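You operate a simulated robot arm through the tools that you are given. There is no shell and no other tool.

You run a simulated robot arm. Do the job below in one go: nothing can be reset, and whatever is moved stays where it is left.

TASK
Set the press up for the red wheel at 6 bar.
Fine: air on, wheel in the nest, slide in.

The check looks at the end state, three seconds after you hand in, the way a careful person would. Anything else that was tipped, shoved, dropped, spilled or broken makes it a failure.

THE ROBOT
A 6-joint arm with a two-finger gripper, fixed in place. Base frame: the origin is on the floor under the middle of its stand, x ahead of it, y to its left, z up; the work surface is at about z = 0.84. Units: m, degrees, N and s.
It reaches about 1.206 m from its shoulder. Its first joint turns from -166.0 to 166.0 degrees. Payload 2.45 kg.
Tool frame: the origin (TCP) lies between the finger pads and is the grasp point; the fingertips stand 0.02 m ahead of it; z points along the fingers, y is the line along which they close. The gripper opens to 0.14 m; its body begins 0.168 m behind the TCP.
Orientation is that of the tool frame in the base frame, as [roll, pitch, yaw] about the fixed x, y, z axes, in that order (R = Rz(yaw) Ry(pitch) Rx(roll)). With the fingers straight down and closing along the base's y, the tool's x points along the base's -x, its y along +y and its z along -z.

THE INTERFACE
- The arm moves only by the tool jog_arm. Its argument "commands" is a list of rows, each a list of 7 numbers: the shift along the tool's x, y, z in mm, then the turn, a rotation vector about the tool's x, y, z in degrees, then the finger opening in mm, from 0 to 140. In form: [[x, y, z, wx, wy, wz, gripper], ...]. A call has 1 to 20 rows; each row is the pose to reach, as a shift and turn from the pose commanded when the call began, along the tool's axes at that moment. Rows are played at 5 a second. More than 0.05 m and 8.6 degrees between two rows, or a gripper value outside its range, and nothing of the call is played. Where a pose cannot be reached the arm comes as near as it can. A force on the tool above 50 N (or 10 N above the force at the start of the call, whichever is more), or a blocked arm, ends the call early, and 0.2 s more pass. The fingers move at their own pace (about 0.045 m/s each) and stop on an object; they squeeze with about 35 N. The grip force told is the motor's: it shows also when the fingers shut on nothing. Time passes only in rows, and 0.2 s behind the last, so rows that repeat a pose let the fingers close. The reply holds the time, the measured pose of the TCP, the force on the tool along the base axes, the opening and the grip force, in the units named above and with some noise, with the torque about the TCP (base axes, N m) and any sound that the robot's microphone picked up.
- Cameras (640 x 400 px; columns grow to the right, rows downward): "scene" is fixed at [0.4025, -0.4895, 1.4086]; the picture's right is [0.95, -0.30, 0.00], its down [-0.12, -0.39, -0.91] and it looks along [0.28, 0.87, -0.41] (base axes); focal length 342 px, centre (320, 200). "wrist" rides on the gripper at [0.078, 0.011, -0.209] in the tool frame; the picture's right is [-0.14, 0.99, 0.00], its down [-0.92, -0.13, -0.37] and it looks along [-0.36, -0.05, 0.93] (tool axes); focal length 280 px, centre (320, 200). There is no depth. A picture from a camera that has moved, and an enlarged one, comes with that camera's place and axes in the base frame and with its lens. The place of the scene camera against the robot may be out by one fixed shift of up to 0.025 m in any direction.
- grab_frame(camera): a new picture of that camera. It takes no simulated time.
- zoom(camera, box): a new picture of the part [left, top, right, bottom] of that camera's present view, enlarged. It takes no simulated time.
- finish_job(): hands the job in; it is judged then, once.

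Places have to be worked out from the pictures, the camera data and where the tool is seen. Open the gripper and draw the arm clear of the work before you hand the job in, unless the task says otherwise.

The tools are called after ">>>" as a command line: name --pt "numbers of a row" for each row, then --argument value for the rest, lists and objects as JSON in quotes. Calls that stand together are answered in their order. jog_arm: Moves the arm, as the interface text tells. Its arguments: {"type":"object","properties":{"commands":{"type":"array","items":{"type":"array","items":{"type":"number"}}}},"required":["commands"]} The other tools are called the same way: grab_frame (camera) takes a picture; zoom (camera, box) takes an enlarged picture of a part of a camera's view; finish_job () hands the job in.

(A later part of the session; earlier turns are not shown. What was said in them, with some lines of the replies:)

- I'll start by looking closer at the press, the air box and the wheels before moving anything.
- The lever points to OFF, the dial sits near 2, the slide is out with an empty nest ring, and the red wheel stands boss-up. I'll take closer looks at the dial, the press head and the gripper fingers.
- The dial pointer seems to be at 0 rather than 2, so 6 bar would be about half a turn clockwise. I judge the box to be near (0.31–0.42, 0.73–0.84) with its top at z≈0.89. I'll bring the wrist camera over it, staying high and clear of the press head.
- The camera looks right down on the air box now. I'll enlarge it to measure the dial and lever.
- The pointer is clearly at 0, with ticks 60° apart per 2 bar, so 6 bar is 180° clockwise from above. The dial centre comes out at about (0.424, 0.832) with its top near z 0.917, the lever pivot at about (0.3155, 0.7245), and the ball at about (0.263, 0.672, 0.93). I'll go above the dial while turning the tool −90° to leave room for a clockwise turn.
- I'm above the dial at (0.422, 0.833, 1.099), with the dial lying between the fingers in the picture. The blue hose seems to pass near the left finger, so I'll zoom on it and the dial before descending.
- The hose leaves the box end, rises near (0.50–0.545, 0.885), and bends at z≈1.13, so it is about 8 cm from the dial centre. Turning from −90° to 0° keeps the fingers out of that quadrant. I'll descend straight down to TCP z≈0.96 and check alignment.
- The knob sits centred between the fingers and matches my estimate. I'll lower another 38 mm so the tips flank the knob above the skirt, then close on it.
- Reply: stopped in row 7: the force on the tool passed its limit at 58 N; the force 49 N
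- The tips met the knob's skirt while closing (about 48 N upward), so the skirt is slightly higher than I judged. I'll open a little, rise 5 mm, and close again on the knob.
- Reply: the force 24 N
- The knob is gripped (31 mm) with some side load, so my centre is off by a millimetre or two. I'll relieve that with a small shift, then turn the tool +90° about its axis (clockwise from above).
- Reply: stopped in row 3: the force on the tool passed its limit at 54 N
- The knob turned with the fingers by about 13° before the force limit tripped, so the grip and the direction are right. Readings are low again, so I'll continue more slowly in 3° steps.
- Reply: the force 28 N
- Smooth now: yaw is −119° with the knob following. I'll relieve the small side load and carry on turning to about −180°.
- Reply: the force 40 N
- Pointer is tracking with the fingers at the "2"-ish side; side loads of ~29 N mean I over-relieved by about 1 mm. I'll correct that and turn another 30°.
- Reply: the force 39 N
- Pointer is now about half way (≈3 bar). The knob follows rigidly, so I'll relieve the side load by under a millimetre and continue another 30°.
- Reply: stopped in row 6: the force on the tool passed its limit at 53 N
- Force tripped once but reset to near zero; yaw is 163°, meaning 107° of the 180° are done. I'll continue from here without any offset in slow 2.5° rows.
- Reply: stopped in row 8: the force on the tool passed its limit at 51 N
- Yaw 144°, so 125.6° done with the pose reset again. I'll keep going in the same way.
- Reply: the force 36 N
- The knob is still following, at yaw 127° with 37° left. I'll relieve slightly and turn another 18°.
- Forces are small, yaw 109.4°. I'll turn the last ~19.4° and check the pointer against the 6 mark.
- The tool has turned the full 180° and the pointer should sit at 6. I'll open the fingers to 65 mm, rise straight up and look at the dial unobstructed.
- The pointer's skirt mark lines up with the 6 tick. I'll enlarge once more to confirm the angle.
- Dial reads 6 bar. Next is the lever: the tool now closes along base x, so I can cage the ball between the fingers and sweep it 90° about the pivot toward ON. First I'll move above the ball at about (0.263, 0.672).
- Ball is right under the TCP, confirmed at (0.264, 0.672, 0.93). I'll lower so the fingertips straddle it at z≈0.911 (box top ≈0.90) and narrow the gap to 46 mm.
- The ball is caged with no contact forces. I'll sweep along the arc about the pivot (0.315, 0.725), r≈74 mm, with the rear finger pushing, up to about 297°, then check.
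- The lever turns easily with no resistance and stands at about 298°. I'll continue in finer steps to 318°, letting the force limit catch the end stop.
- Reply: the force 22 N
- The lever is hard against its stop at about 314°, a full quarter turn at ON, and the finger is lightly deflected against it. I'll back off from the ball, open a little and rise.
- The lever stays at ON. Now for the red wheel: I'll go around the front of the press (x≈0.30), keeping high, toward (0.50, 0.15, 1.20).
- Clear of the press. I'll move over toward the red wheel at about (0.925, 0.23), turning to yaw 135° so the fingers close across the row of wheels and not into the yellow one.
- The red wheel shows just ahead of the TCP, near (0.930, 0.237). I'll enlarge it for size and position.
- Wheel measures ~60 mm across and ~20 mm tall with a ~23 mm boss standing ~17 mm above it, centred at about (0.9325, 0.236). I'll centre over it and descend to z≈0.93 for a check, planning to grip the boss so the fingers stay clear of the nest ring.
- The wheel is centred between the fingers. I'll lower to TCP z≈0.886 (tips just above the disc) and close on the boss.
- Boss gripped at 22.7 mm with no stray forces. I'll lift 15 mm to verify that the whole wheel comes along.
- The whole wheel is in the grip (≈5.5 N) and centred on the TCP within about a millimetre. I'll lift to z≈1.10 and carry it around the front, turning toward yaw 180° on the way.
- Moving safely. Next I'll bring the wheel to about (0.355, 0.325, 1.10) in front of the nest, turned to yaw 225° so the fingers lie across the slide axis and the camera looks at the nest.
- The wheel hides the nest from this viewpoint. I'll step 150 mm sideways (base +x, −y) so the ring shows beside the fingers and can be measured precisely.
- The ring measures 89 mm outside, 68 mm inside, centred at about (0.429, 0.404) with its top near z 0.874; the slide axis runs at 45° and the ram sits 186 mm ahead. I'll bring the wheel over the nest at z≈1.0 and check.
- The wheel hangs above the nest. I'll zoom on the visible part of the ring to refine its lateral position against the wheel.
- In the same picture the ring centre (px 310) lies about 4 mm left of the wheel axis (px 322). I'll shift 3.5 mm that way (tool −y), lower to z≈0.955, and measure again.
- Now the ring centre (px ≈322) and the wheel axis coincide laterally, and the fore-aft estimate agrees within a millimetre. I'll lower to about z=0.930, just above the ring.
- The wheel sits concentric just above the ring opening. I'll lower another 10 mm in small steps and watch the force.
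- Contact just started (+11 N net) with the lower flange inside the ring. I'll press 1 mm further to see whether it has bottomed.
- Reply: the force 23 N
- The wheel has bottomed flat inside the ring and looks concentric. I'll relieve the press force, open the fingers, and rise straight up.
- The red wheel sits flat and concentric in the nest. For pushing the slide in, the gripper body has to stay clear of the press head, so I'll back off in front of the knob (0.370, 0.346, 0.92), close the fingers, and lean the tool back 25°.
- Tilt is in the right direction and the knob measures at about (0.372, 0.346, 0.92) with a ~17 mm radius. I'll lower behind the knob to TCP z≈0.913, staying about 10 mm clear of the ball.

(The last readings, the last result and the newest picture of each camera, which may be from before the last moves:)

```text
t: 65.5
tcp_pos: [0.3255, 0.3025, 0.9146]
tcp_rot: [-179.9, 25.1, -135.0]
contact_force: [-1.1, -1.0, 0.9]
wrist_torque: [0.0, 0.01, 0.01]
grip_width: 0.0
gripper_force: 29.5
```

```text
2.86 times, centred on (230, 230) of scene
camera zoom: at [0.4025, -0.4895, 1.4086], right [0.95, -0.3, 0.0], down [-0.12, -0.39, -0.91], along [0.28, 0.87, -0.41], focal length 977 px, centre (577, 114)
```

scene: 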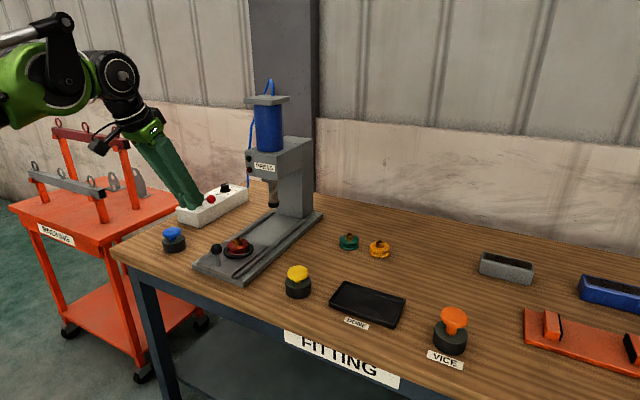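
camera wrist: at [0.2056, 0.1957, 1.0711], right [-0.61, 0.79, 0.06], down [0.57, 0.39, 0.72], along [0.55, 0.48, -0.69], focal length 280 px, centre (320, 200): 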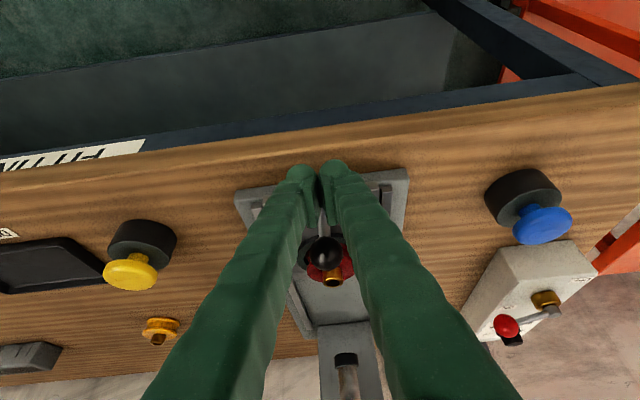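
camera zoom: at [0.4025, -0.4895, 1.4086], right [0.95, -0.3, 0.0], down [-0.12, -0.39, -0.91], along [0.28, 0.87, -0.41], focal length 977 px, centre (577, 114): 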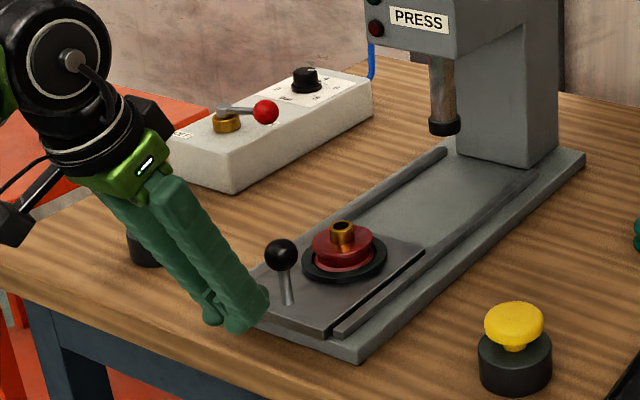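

The fingers are behind the knob, about 4–5 mm off the slide axis to one side. I'll shift tool y by −4.5 mm and advance 50 mm along the slide direction in small steps, watching contact and the slide.

>>> jog_arm --pt "-4.5 -4.5 2.1 0 0 0 0" --pt "-9.1 -4.5 4.2 0 0 0 0" --pt "-13.6 -4.5 6.4 0 0 0 0" --pt "-18.1 -4.5 8.5 0 0 0 0" --pt "-22.7 -4.5 10.6 0 0 0 0" --pt "-27.2 -4.5 12.7 0 0 0 0" --pt "-31.7 -4.5 14.8 0 0 0 0" --pt "-36.2 -4.5 17 0 0 0 0" --pt "-40.8 -4.5 19.1 0 0 0 0" --pt "-45.3 -4.5 21.2 0 0 0 0"

>>> grab_frame --camera "wrist"

>>> zoom --camera "scene" --box '[150, 160, 310, 300]'

```text
t: 67.7
tcp_pos: [0.3644, 0.333, 0.9132]
tcp_rot: [-179.9, 25.2, -135.0]
contact_force: [-0.3, 0.3, 0.2]
wrist_torque: [0.01, -0.01, -0.04]
grip_width: 0.0
gripper_force: 29.4
```

```text
taken
camera wrist: at [0.2449, 0.2281, 1.0708], right [-0.61, 0.79, 0.06], down [0.57, 0.39, 0.72], along [0.55, 0.48, -0.69], focal length 280 px, centre (320, 200)
```

wrist: 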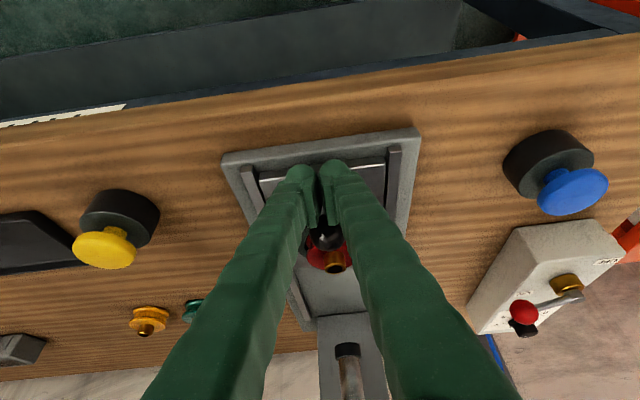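

```text
2.86 times, centred on (230, 230) of scene
camera zoom: at [0.4025, -0.4895, 1.4086], right [0.95, -0.3, 0.0], down [-0.12, -0.39, -0.91], along [0.28, 0.87, -0.41], focal length 977 px, centre (577, 114)
```

zoom: 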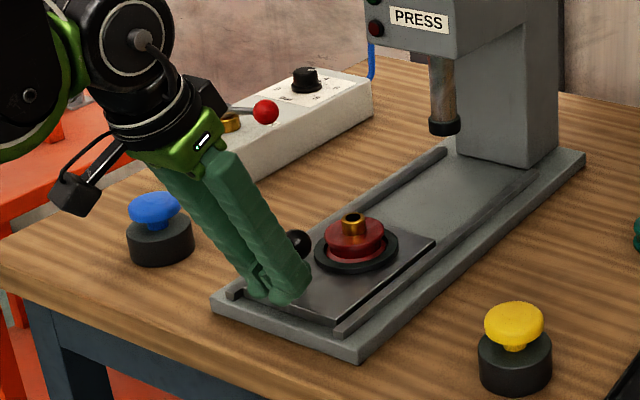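

The slide moves easily ahead of the fingers, with the wheel riding along. I'll push another 100 mm at 8 mm per row and check clearance to the head.

>>> jog_arm --pt "-7.2 0 3.4 0 0 0 0" --pt "-14.5 0 6.8 0 0 0 0" --pt "-21.7 0 10.2 0 0 0 0" --pt "-29 0 13.6 0 0 0 0" --pt "-36.2 0 17 0 0 0 0" --pt "-43.5 0 20.4 0 0 0 0" --pt "-50.7 0 23.7 0 0 0 0" --pt "-58 0 27.1 0 0 0 0" --pt "-65.2 0 30.5 0 0 0 0" --pt "-72.5 0 33.9 0 0 0 0" --pt "-79.7 0 37.3 0 0 0 0" --pt "-85 0 39.8 0 0 0 0" --pt "-90.6 0 42.4 0 0 0 0"

>>> grab_frame --camera "wrist"

>>> zoom --camera "scene" --box '[150, 130, 330, 290]'

```text
t: 70.5
tcp_pos: [0.4339, 0.4039, 0.9136]
tcp_rot: [-179.8, 25.1, -135.0]
contact_force: [-1.1, 0.5, -0.4]
wrist_torque: [-0.04, -0.03, 0.0]
grip_width: 0.0
gripper_force: 29.3
```

```text
taken
camera wrist: at [0.3153, 0.2992, 1.071], right [-0.61, 0.79, 0.06], down [0.57, 0.39, 0.72], along [0.55, 0.48, -0.69], focal length 280 px, centre (320, 200)
```

wrist: 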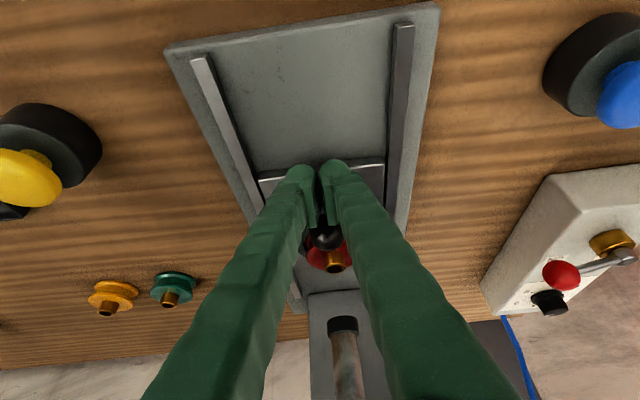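

```text
2.50 times, centred on (240, 210) of scene
camera zoom: at [0.4025, -0.4895, 1.4086], right [0.95, -0.3, 0.0], down [-0.12, -0.39, -0.91], along [0.28, 0.87, -0.41], focal length 855 px, centre (520, 175)
```

zoom: 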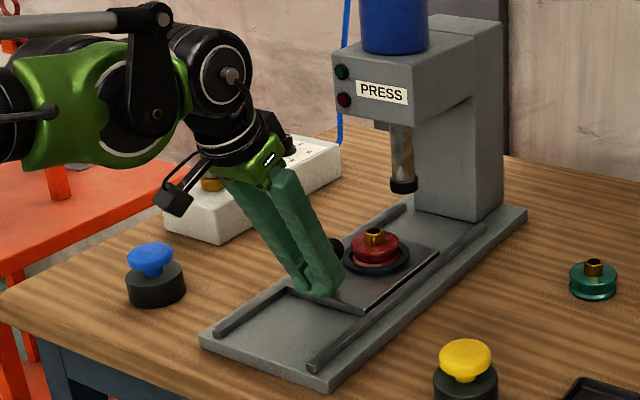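

About 120 mm of travel is done and the gripper is well clear of the head. I'll push another 45 mm.

>>> jog_arm --pt "-6 0 2.8 0 0 0 0" --pt "-12 0 5.6 0 0 0 0" --pt "-18 0 8.4 0 0 0 0" --pt "-24 0 11.2 0 0 0 0" --pt "-30 0 14 0 0 0 0" --pt "-35.5 0 16.6 0 0 0 0" --pt "-40.8 0 19.1 0 0 0 0" --pt "-40.8 0 19.1 0 0 0 0"

>>> grab_frame --camera "wrist"

>>> zoom --camera "scene" --box '[190, 120, 330, 270]'

```text
t: 72.2
tcp_pos: [0.4664, 0.4362, 0.9123]
tcp_rot: [-180.0, 25.1, -134.9]
contact_force: [-0.6, 0.3, 0.4]
wrist_torque: [0.0, -0.03, -0.02]
grip_width: 0.0001
gripper_force: 29.2
```

```text
taken
camera wrist: at [0.3465, 0.3309, 1.0702], right [-0.61, 0.79, 0.06], down [0.57, 0.39, 0.72], along [0.55, 0.48, -0.69], focal length 280 px, centre (320, 200)
```

wrist: 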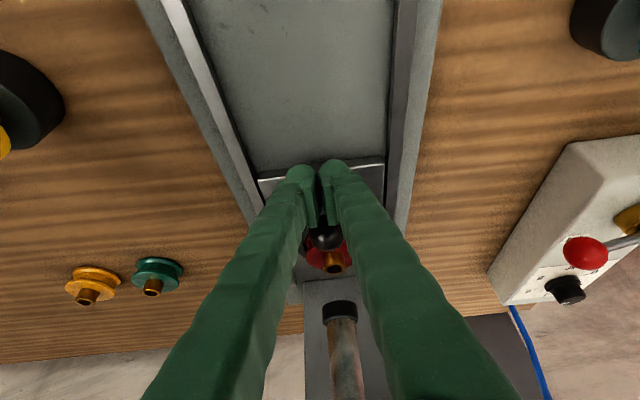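

```text
2.67 times, centred on (260, 195) of scene
camera zoom: at [0.4025, -0.4895, 1.4086], right [0.95, -0.3, 0.0], down [-0.12, -0.39, -0.91], along [0.28, 0.87, -0.41], focal length 912 px, centre (480, 213)
```

zoom: 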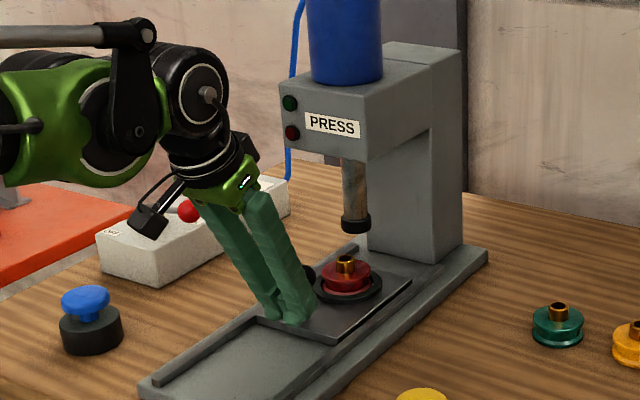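

The wheel is about 25–30 mm short of the ram axis. I'll keep pushing 22 mm in 3 mm steps, then look for the end stop.

>>> jog_arm --pt "-2.7 0 1.3 0 0 0 0" --pt "-5.4 0 2.5 0 0 0 0" --pt "-8.2 0 3.8 0 0 0 0" --pt "-10.9 0 5.1 0 0 0 0" --pt "-13.6 0 6.4 0 0 0 0" --pt "-16.3 0 7.6 0 0 0 0" --pt "-19 0 8.9 0 0 0 0" --pt "-20 0 9.3 0 0 0 0" --pt "-20 0 9.3 0 0 0 0"

>>> zoom --camera "scene" --box '[190, 120, 330, 270]'

```text
t: 74.2
tcp_pos: [0.4818, 0.4518, 0.9135]
tcp_rot: [-180.0, 25.0, -135.0]
contact_force: [-0.3, 1.0, 0.4]
wrist_torque: [0.03, -0.02, -0.02]
grip_width: 0.0002
gripper_force: 29.5
```

```text
2.67 times, centred on (260, 195) of scene
camera zoom: at [0.4025, -0.4895, 1.4086], right [0.95, -0.3, 0.0], down [-0.12, -0.39, -0.91], along [0.28, 0.87, -0.41], focal length 912 px, centre (480, 213)
```

zoom: 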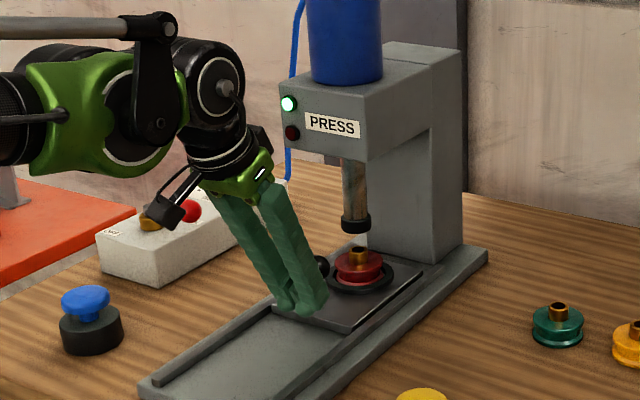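

The green lamp on the press just came on. The wheel is nearly under the ram, so I'll nudge on in 1 mm steps to find the end stop.

>>> jog_arm --pt "-0.9 0 0.4 0 0 0 0" --pt "-1.8 0 0.8 0 0 0 0" --pt "-2.7 0 1.3 0 0 0 0" --pt "-3.6 0 1.7 0 0 0 0" --pt "-4.5 0 2.1 0 0 0 0" --pt "-4.5 0 2.1 0 0 0 0"

>>> zoom --camera "scene" --box '[225, 150, 315, 250]'

>>> grab_frame --camera "wrist"

```text
t: 75.7
tcp_pos: [0.4851, 0.4546, 0.9138]
tcp_rot: [-180.0, 25.1, -135.0]
contact_force: [-1.4, -0.9, -1.9]
wrist_torque: [-0.03, 0.03, 0.03]
grip_width: 0.0002
gripper_force: 29.0
```

```text
4.00 times, centred on (270, 200) of scene
camera zoom: at [0.4025, -0.4895, 1.4086], right [0.95, -0.3, 0.0], down [-0.12, -0.39, -0.91], along [0.28, 0.87, -0.41], focal length 1368 px, centre (520, 200)
```

zoom: 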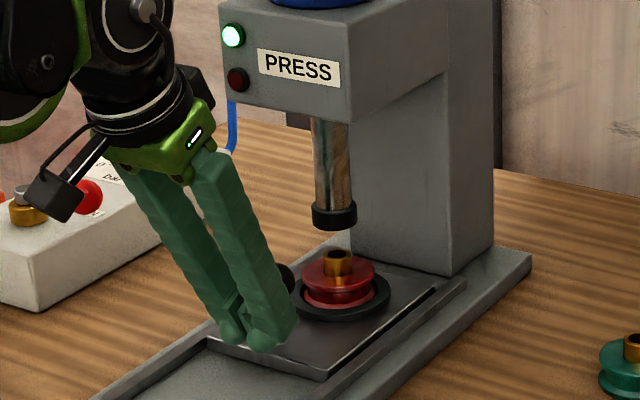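

```text
taken
camera wrist: at [0.3657, 0.3499, 1.0711], right [-0.61, 0.79, 0.06], down [0.57, 0.39, 0.72], along [0.55, 0.48, -0.69], focal length 280 px, centre (320, 200)
```

wrist: 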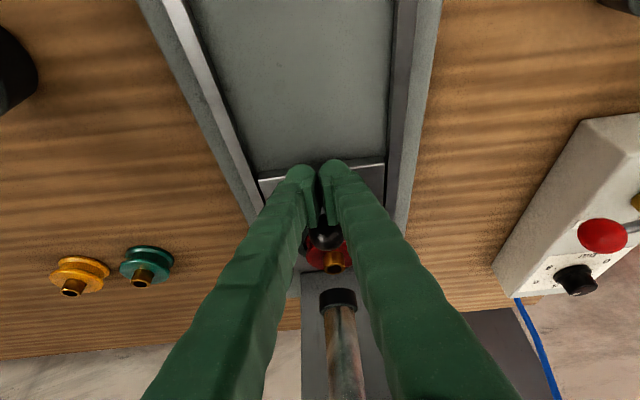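

Still no resistance and the wheel now lines up with the ram. I'll continue in 1 mm steps to find the actual stop.

>>> jog_arm --pt "-0.9 0 0.4 0 0 0 0" --pt "-1.8 0 0.8 0 0 0 0" --pt "-2.7 0 1.3 0 0 0 0" --pt "-3.6 0 1.7 0 0 0 0" --pt "-3.6 0 1.7 0 0 0 0"

>>> zoom --camera "scene" --box '[225, 150, 315, 250]'

>>> zoom --camera "wrist" --box '[250, 150, 400, 330]'

```text
t: 76.8
tcp_pos: [0.4866, 0.4556, 0.9119]
tcp_rot: [180.0, 25.0, -135.1]
contact_force: [-33.5, -25.7, -23.3]
wrist_torque: [-0.26, 0.1, 0.27]
grip_width: 0.0061
gripper_force: 29.1
```

```text
4.00 times, centred on (270, 200) of scene
camera zoom: at [0.4025, -0.4895, 1.4086], right [0.95, -0.3, 0.0], down [-0.12, -0.39, -0.91], along [0.28, 0.87, -0.41], focal length 1368 px, centre (520, 200)
```

zoom: 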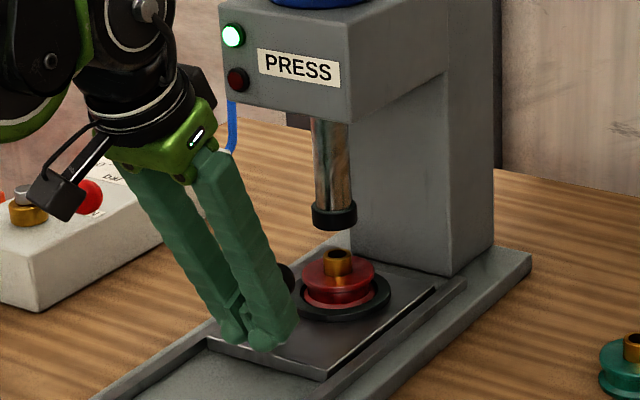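

```text
2.22 times, centred on (325, 240) of wrist
camera zoom: at [0.3671, 0.352, 1.0706], right [-0.61, 0.79, 0.06], down [0.57, 0.39, 0.72], along [0.55, 0.48, -0.69], focal length 623 px, centre (309, 111)
```

zoom: 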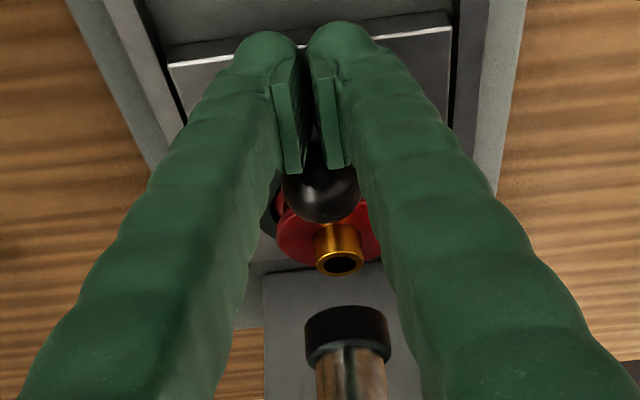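

The end stop is reached (force ~42 N back along the slide), and the green lamp stays lit. The ball has slightly wedged the fingertips, so I'll open them to 40 mm first so nothing drags the slide, then back straight out.

>>> jog_arm --pt "0 0 0 0 0 0 20" --pt "0 0 0 0 0 0 40" --pt "0 0 0 0 0 0 40" --pt "0 0 0 0 0 0 40"

>>> zoom --camera "wrist" --box '[250, 150, 400, 330]'

>>> zoom --camera "scene" --box '[225, 150, 315, 250]'

```text
t: 77.8
tcp_pos: [0.4876, 0.4594, 0.9141]
tcp_rot: [180.0, 25.1, -135.0]
contact_force: [-0.2, 0.2, -0.6]
wrist_torque: [-0.02, -0.04, -0.02]
grip_width: 0.0399
gripper_force: 0.1
```

```text
2.22 times, centred on (325, 240) of wrist
camera zoom: at [0.3689, 0.3534, 1.0708], right [-0.61, 0.79, 0.06], down [0.57, 0.39, 0.72], along [0.55, 0.48, -0.69], focal length 623 px, centre (309, 111)
```

zoom: 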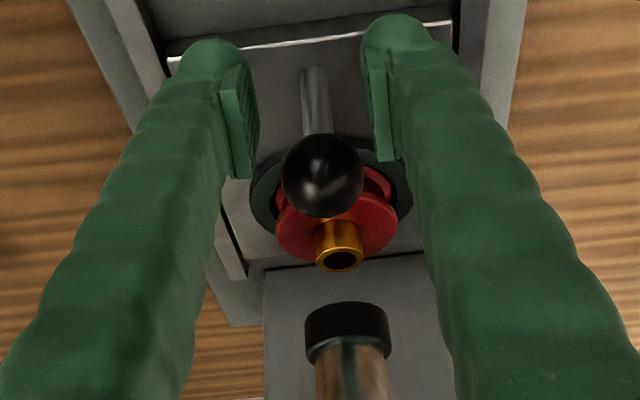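

```text
4.00 times, centred on (270, 200) of scene
camera zoom: at [0.4025, -0.4895, 1.4086], right [0.95, -0.3, 0.0], down [-0.12, -0.39, -0.91], along [0.28, 0.87, -0.41], focal length 1368 px, centre (520, 200)
```

zoom: 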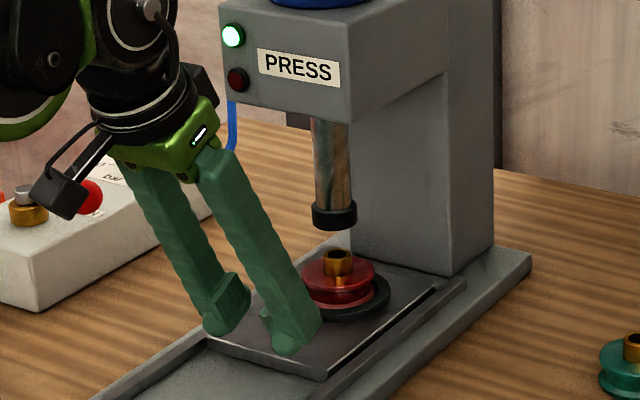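

The fingers are free of the knob with zero force. I'll back straight out 80 mm and then rise.

>>> jog_arm --pt "9 0 -4.2 0 0 0 40" --pt "27 0 -12.7 0 0 0 40" --pt "50 0 -23.3 0 0 0 40" --pt "72.5 0 -33.9 0 0 0 40" --pt "55.6 0 -70.1 0 0 0 40" --pt "38.7 0 -106.4 0 0 0 40" --pt "21.7 0 -142.6 0 0 0 40" --pt "4.8 0 -178.9 0 0 0 40" --pt "4.8 0 -178.9 0 0 0 40"

>>> grab_frame --camera "wrist"

>>> grab_frame --camera "scene"

```text
t: 79.8
tcp_pos: [0.4307, 0.4022, 1.0739]
tcp_rot: [180.0, 25.1, -135.0]
contact_force: [-0.1, 0.9, 0.1]
wrist_torque: [-0.04, 0.04, -0.02]
grip_width: 0.0399
gripper_force: 0.0
```

```text
taken
camera wrist: at [0.3109, 0.2969, 1.232], right [-0.61, 0.79, 0.06], down [0.57, 0.39, 0.72], along [0.55, 0.48, -0.69], focal length 280 px, centre (320, 200)
```

wrist: 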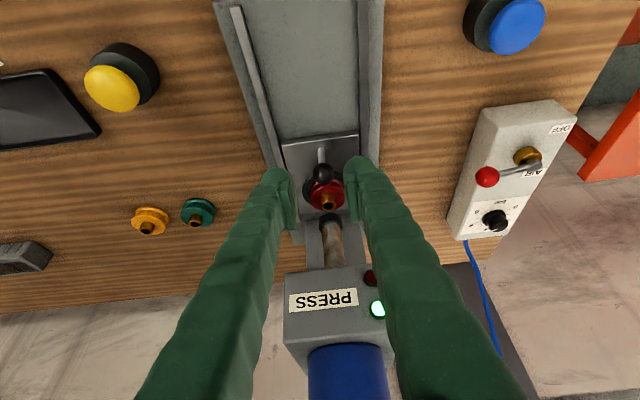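

```text
taken
```

scene: 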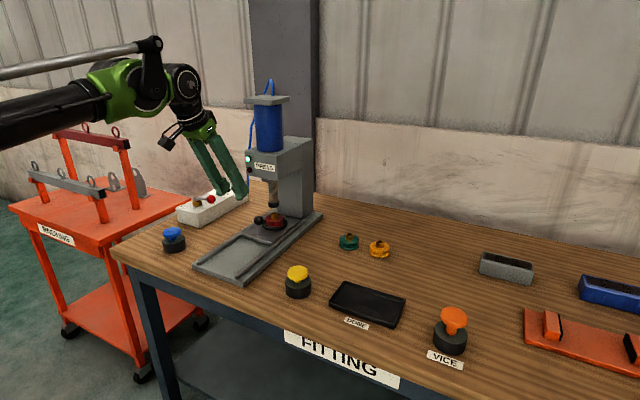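

The slide stays in, green lamp lit, with the lever at ON. I'll retreat to a safe place away from the press, straighten the tool, and then inspect everything.

>>> jog_arm --pt "9.5 0 -20 0 0 0 60" --pt "19 0 -40 0 4 0 80" --pt "28 0 -60 0 8 0 100" --pt "38 0 -81 0 12 0 100" --pt "47 0 -101 0 16 0 100" --pt "57 0 -121 0 20.5 0 100" --pt "66.4 0 -141.5 0 25 0 100" --pt "66.4 0 -141.5 0 25 0 100"

>>> grab_frame --camera "wrist"

>>> zoom --camera "scene" --box '[225, 150, 315, 250]'

>>> zoom --camera "scene" --box '[165, 165, 265, 235]'

>>> grab_frame --camera "scene"

```text
t: 81.7
tcp_pos: [0.3462, 0.3168, 1.1733]
tcp_rot: [-179.9, 0.1, -135.0]
contact_force: [-0.8, 0.2, 0.0]
wrist_torque: [0.01, -0.01, 0.03]
grip_width: 0.1001
gripper_force: 0.1
```

```text
taken
camera wrist: at [0.2834, 0.2695, 1.3829], right [-0.6, 0.8, 0.0], down [0.74, 0.56, 0.37], along [0.29, 0.22, -0.93], focal length 280 px, centre (320, 200)
```

wrist: 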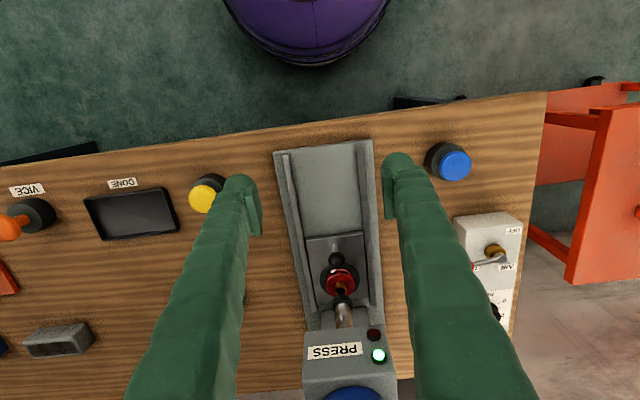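

```text
4.00 times, centred on (270, 200) of scene
camera zoom: at [0.4025, -0.4895, 1.4086], right [0.95, -0.3, 0.0], down [-0.12, -0.39, -0.91], along [0.28, 0.87, -0.41], focal length 1368 px, centre (520, 200)
```

zoom: 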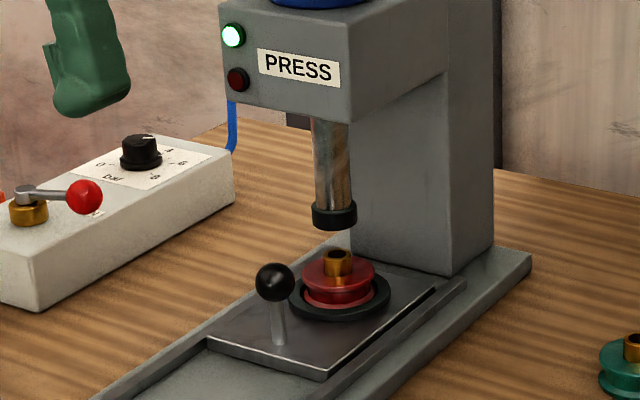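

```text
5.71 times, centred on (215, 200) of scene
camera zoom: at [0.4025, -0.4895, 1.4086], right [0.95, -0.3, 0.0], down [-0.12, -0.39, -0.91], along [0.28, 0.87, -0.41], focal length 1954 px, centre (920, 200)
```

zoom: 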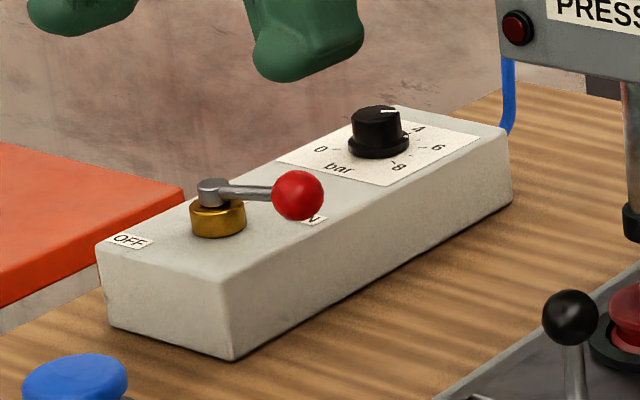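

```text
taken
```

scene: 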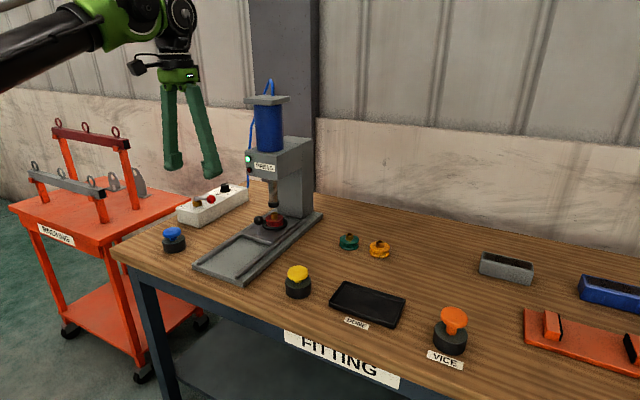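

Everything looks set: lever at ON, wheel in the nest, slide in, green lamp lit. I'll double-check the dial pointer closely and look for any undisturbed-item changes before handing in.

>>> zoom --camera "scene" --box '[210, 175, 245, 205]'

>>> zoom --camera "wrist" --box '[290, 220, 400, 370]'

```text
13.33 times, centred on (228, 190) of scene
camera zoom: at [0.4025, -0.4895, 1.4086], right [0.95, -0.3, 0.0], down [-0.12, -0.39, -0.91], along [0.28, 0.87, -0.41], focal length 4558 px, centre (1553, 333)
```

zoom: 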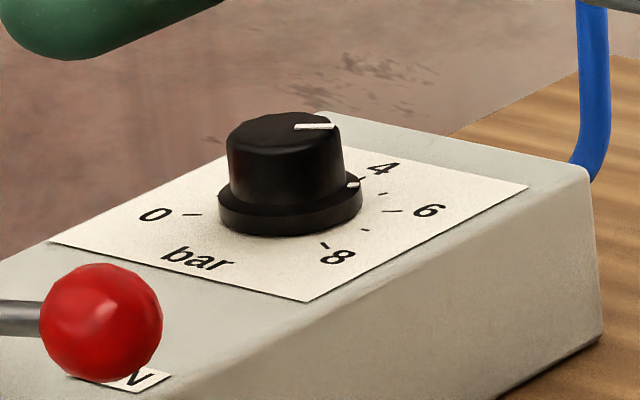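

```text
2.67 times, centred on (345, 295) of wrist
camera zoom: at [0.2834, 0.2695, 1.3829], right [-0.6, 0.8, 0.0], down [0.74, 0.56, 0.37], along [0.29, 0.22, -0.93], focal length 748 px, centre (253, -53)
```

zoom: 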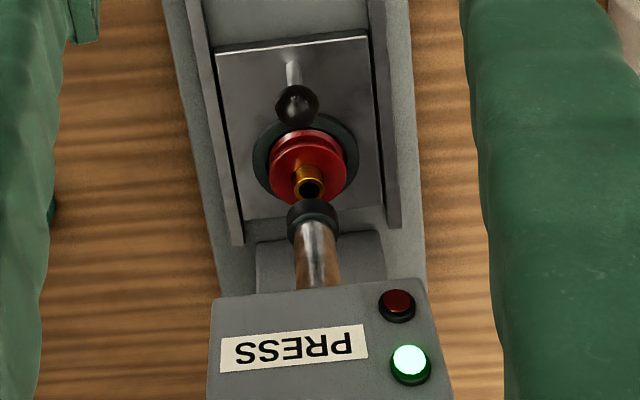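

The strip pointer is parallel to the 0–6 tick line within about 2°, so the dial reads 6 bar. The wheel sits under the ram and the green lamp is lit. I'll raise the arm to its starting height, clear of the work, with the gripper open.

>>> jog_arm --pt "10 0 -30 0 0 0 120" --pt "20 0 -60 0 0 0 140" --pt "30 0 -90 0 0 0 140" --pt "30 0 -100 0 0 0 140" --pt "30 0 -100 0 0 0 140" --pt "30 0 -100 0 0 0 140"

>>> grab_frame --camera "scene"

>>> grab_frame --camera "wrist"

>>> zoom --camera "scene" --box '[220, 140, 330, 260]'

```text
t: 83.0
tcp_pos: [0.3241, 0.2936, 1.273]
tcp_rot: [179.9, 0.1, -135.1]
contact_force: [0.2, -0.3, 0.2]
wrist_torque: [0.02, -0.01, -0.01]
grip_width: 0.1401
gripper_force: 0.0
```

```text
taken
```

scene: 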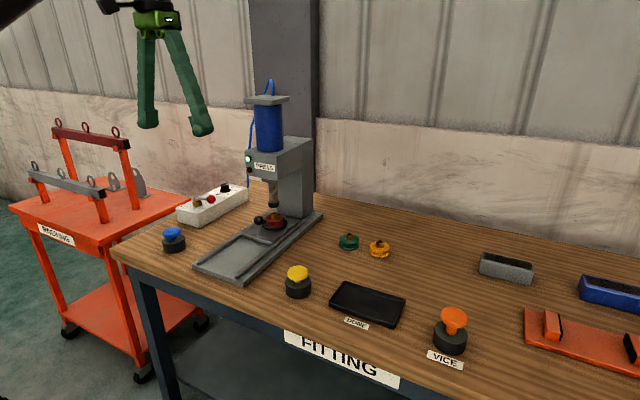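

```text
taken
camera wrist: at [0.2617, 0.2466, 1.483], right [-0.6, 0.8, 0.0], down [0.74, 0.56, 0.37], along [0.3, 0.22, -0.93], focal length 280 px, centre (320, 200)
```

wrist: 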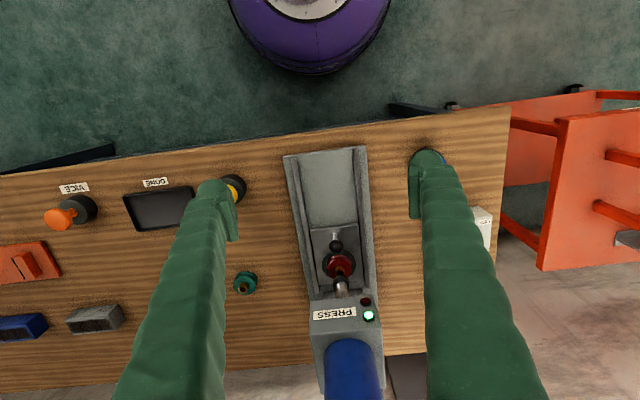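

```text
3.33 times, centred on (275, 200) of scene
camera zoom: at [0.4025, -0.4895, 1.4086], right [0.95, -0.3, 0.0], down [-0.12, -0.39, -0.91], along [0.28, 0.87, -0.41], focal length 1140 px, centre (470, 200)
```

zoom: 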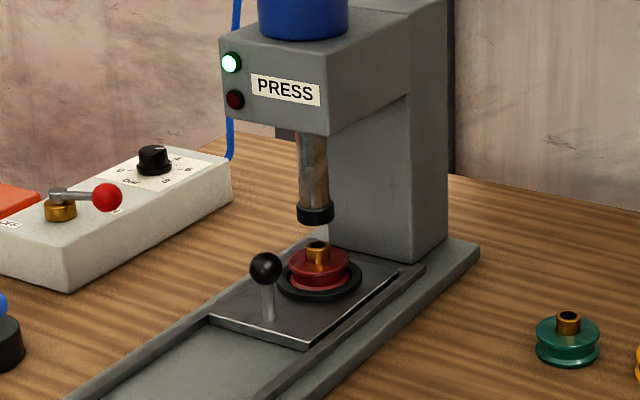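

The end state is in place: dial at 6, air lever at ON against its stop, and the red wheel seated in the nest. The slide is fully in, the green lamp is lit, nothing else was moved, and the arm is clear with the gripper open. I'm handing the job in.

>>> finish_job

```text
The job is handed in.
```

The press is set up for the red wheel at 6 bar, and I have handed the job in.

- **Pressure:** the dial was at 0, not 2 as it first looked. I turned it half a turn clockwise, and the pointer sits on the 6 mark to within about 2°, roughly 0.07 bar.
- **Air:** the lever is a quarter turn over, against its stop at ON.
- **Wheel:** the red wheel is seated flat and centred in the nest, boss up.
- **Slide:** it is pushed in to its end stop, with the wheel under the ram.

The green lamp on the press came on just before the slide reached its stop and has stayed lit. In the final pictures none of the other items on the bench look moved. The arm is raised clear of the work with the gripper open.
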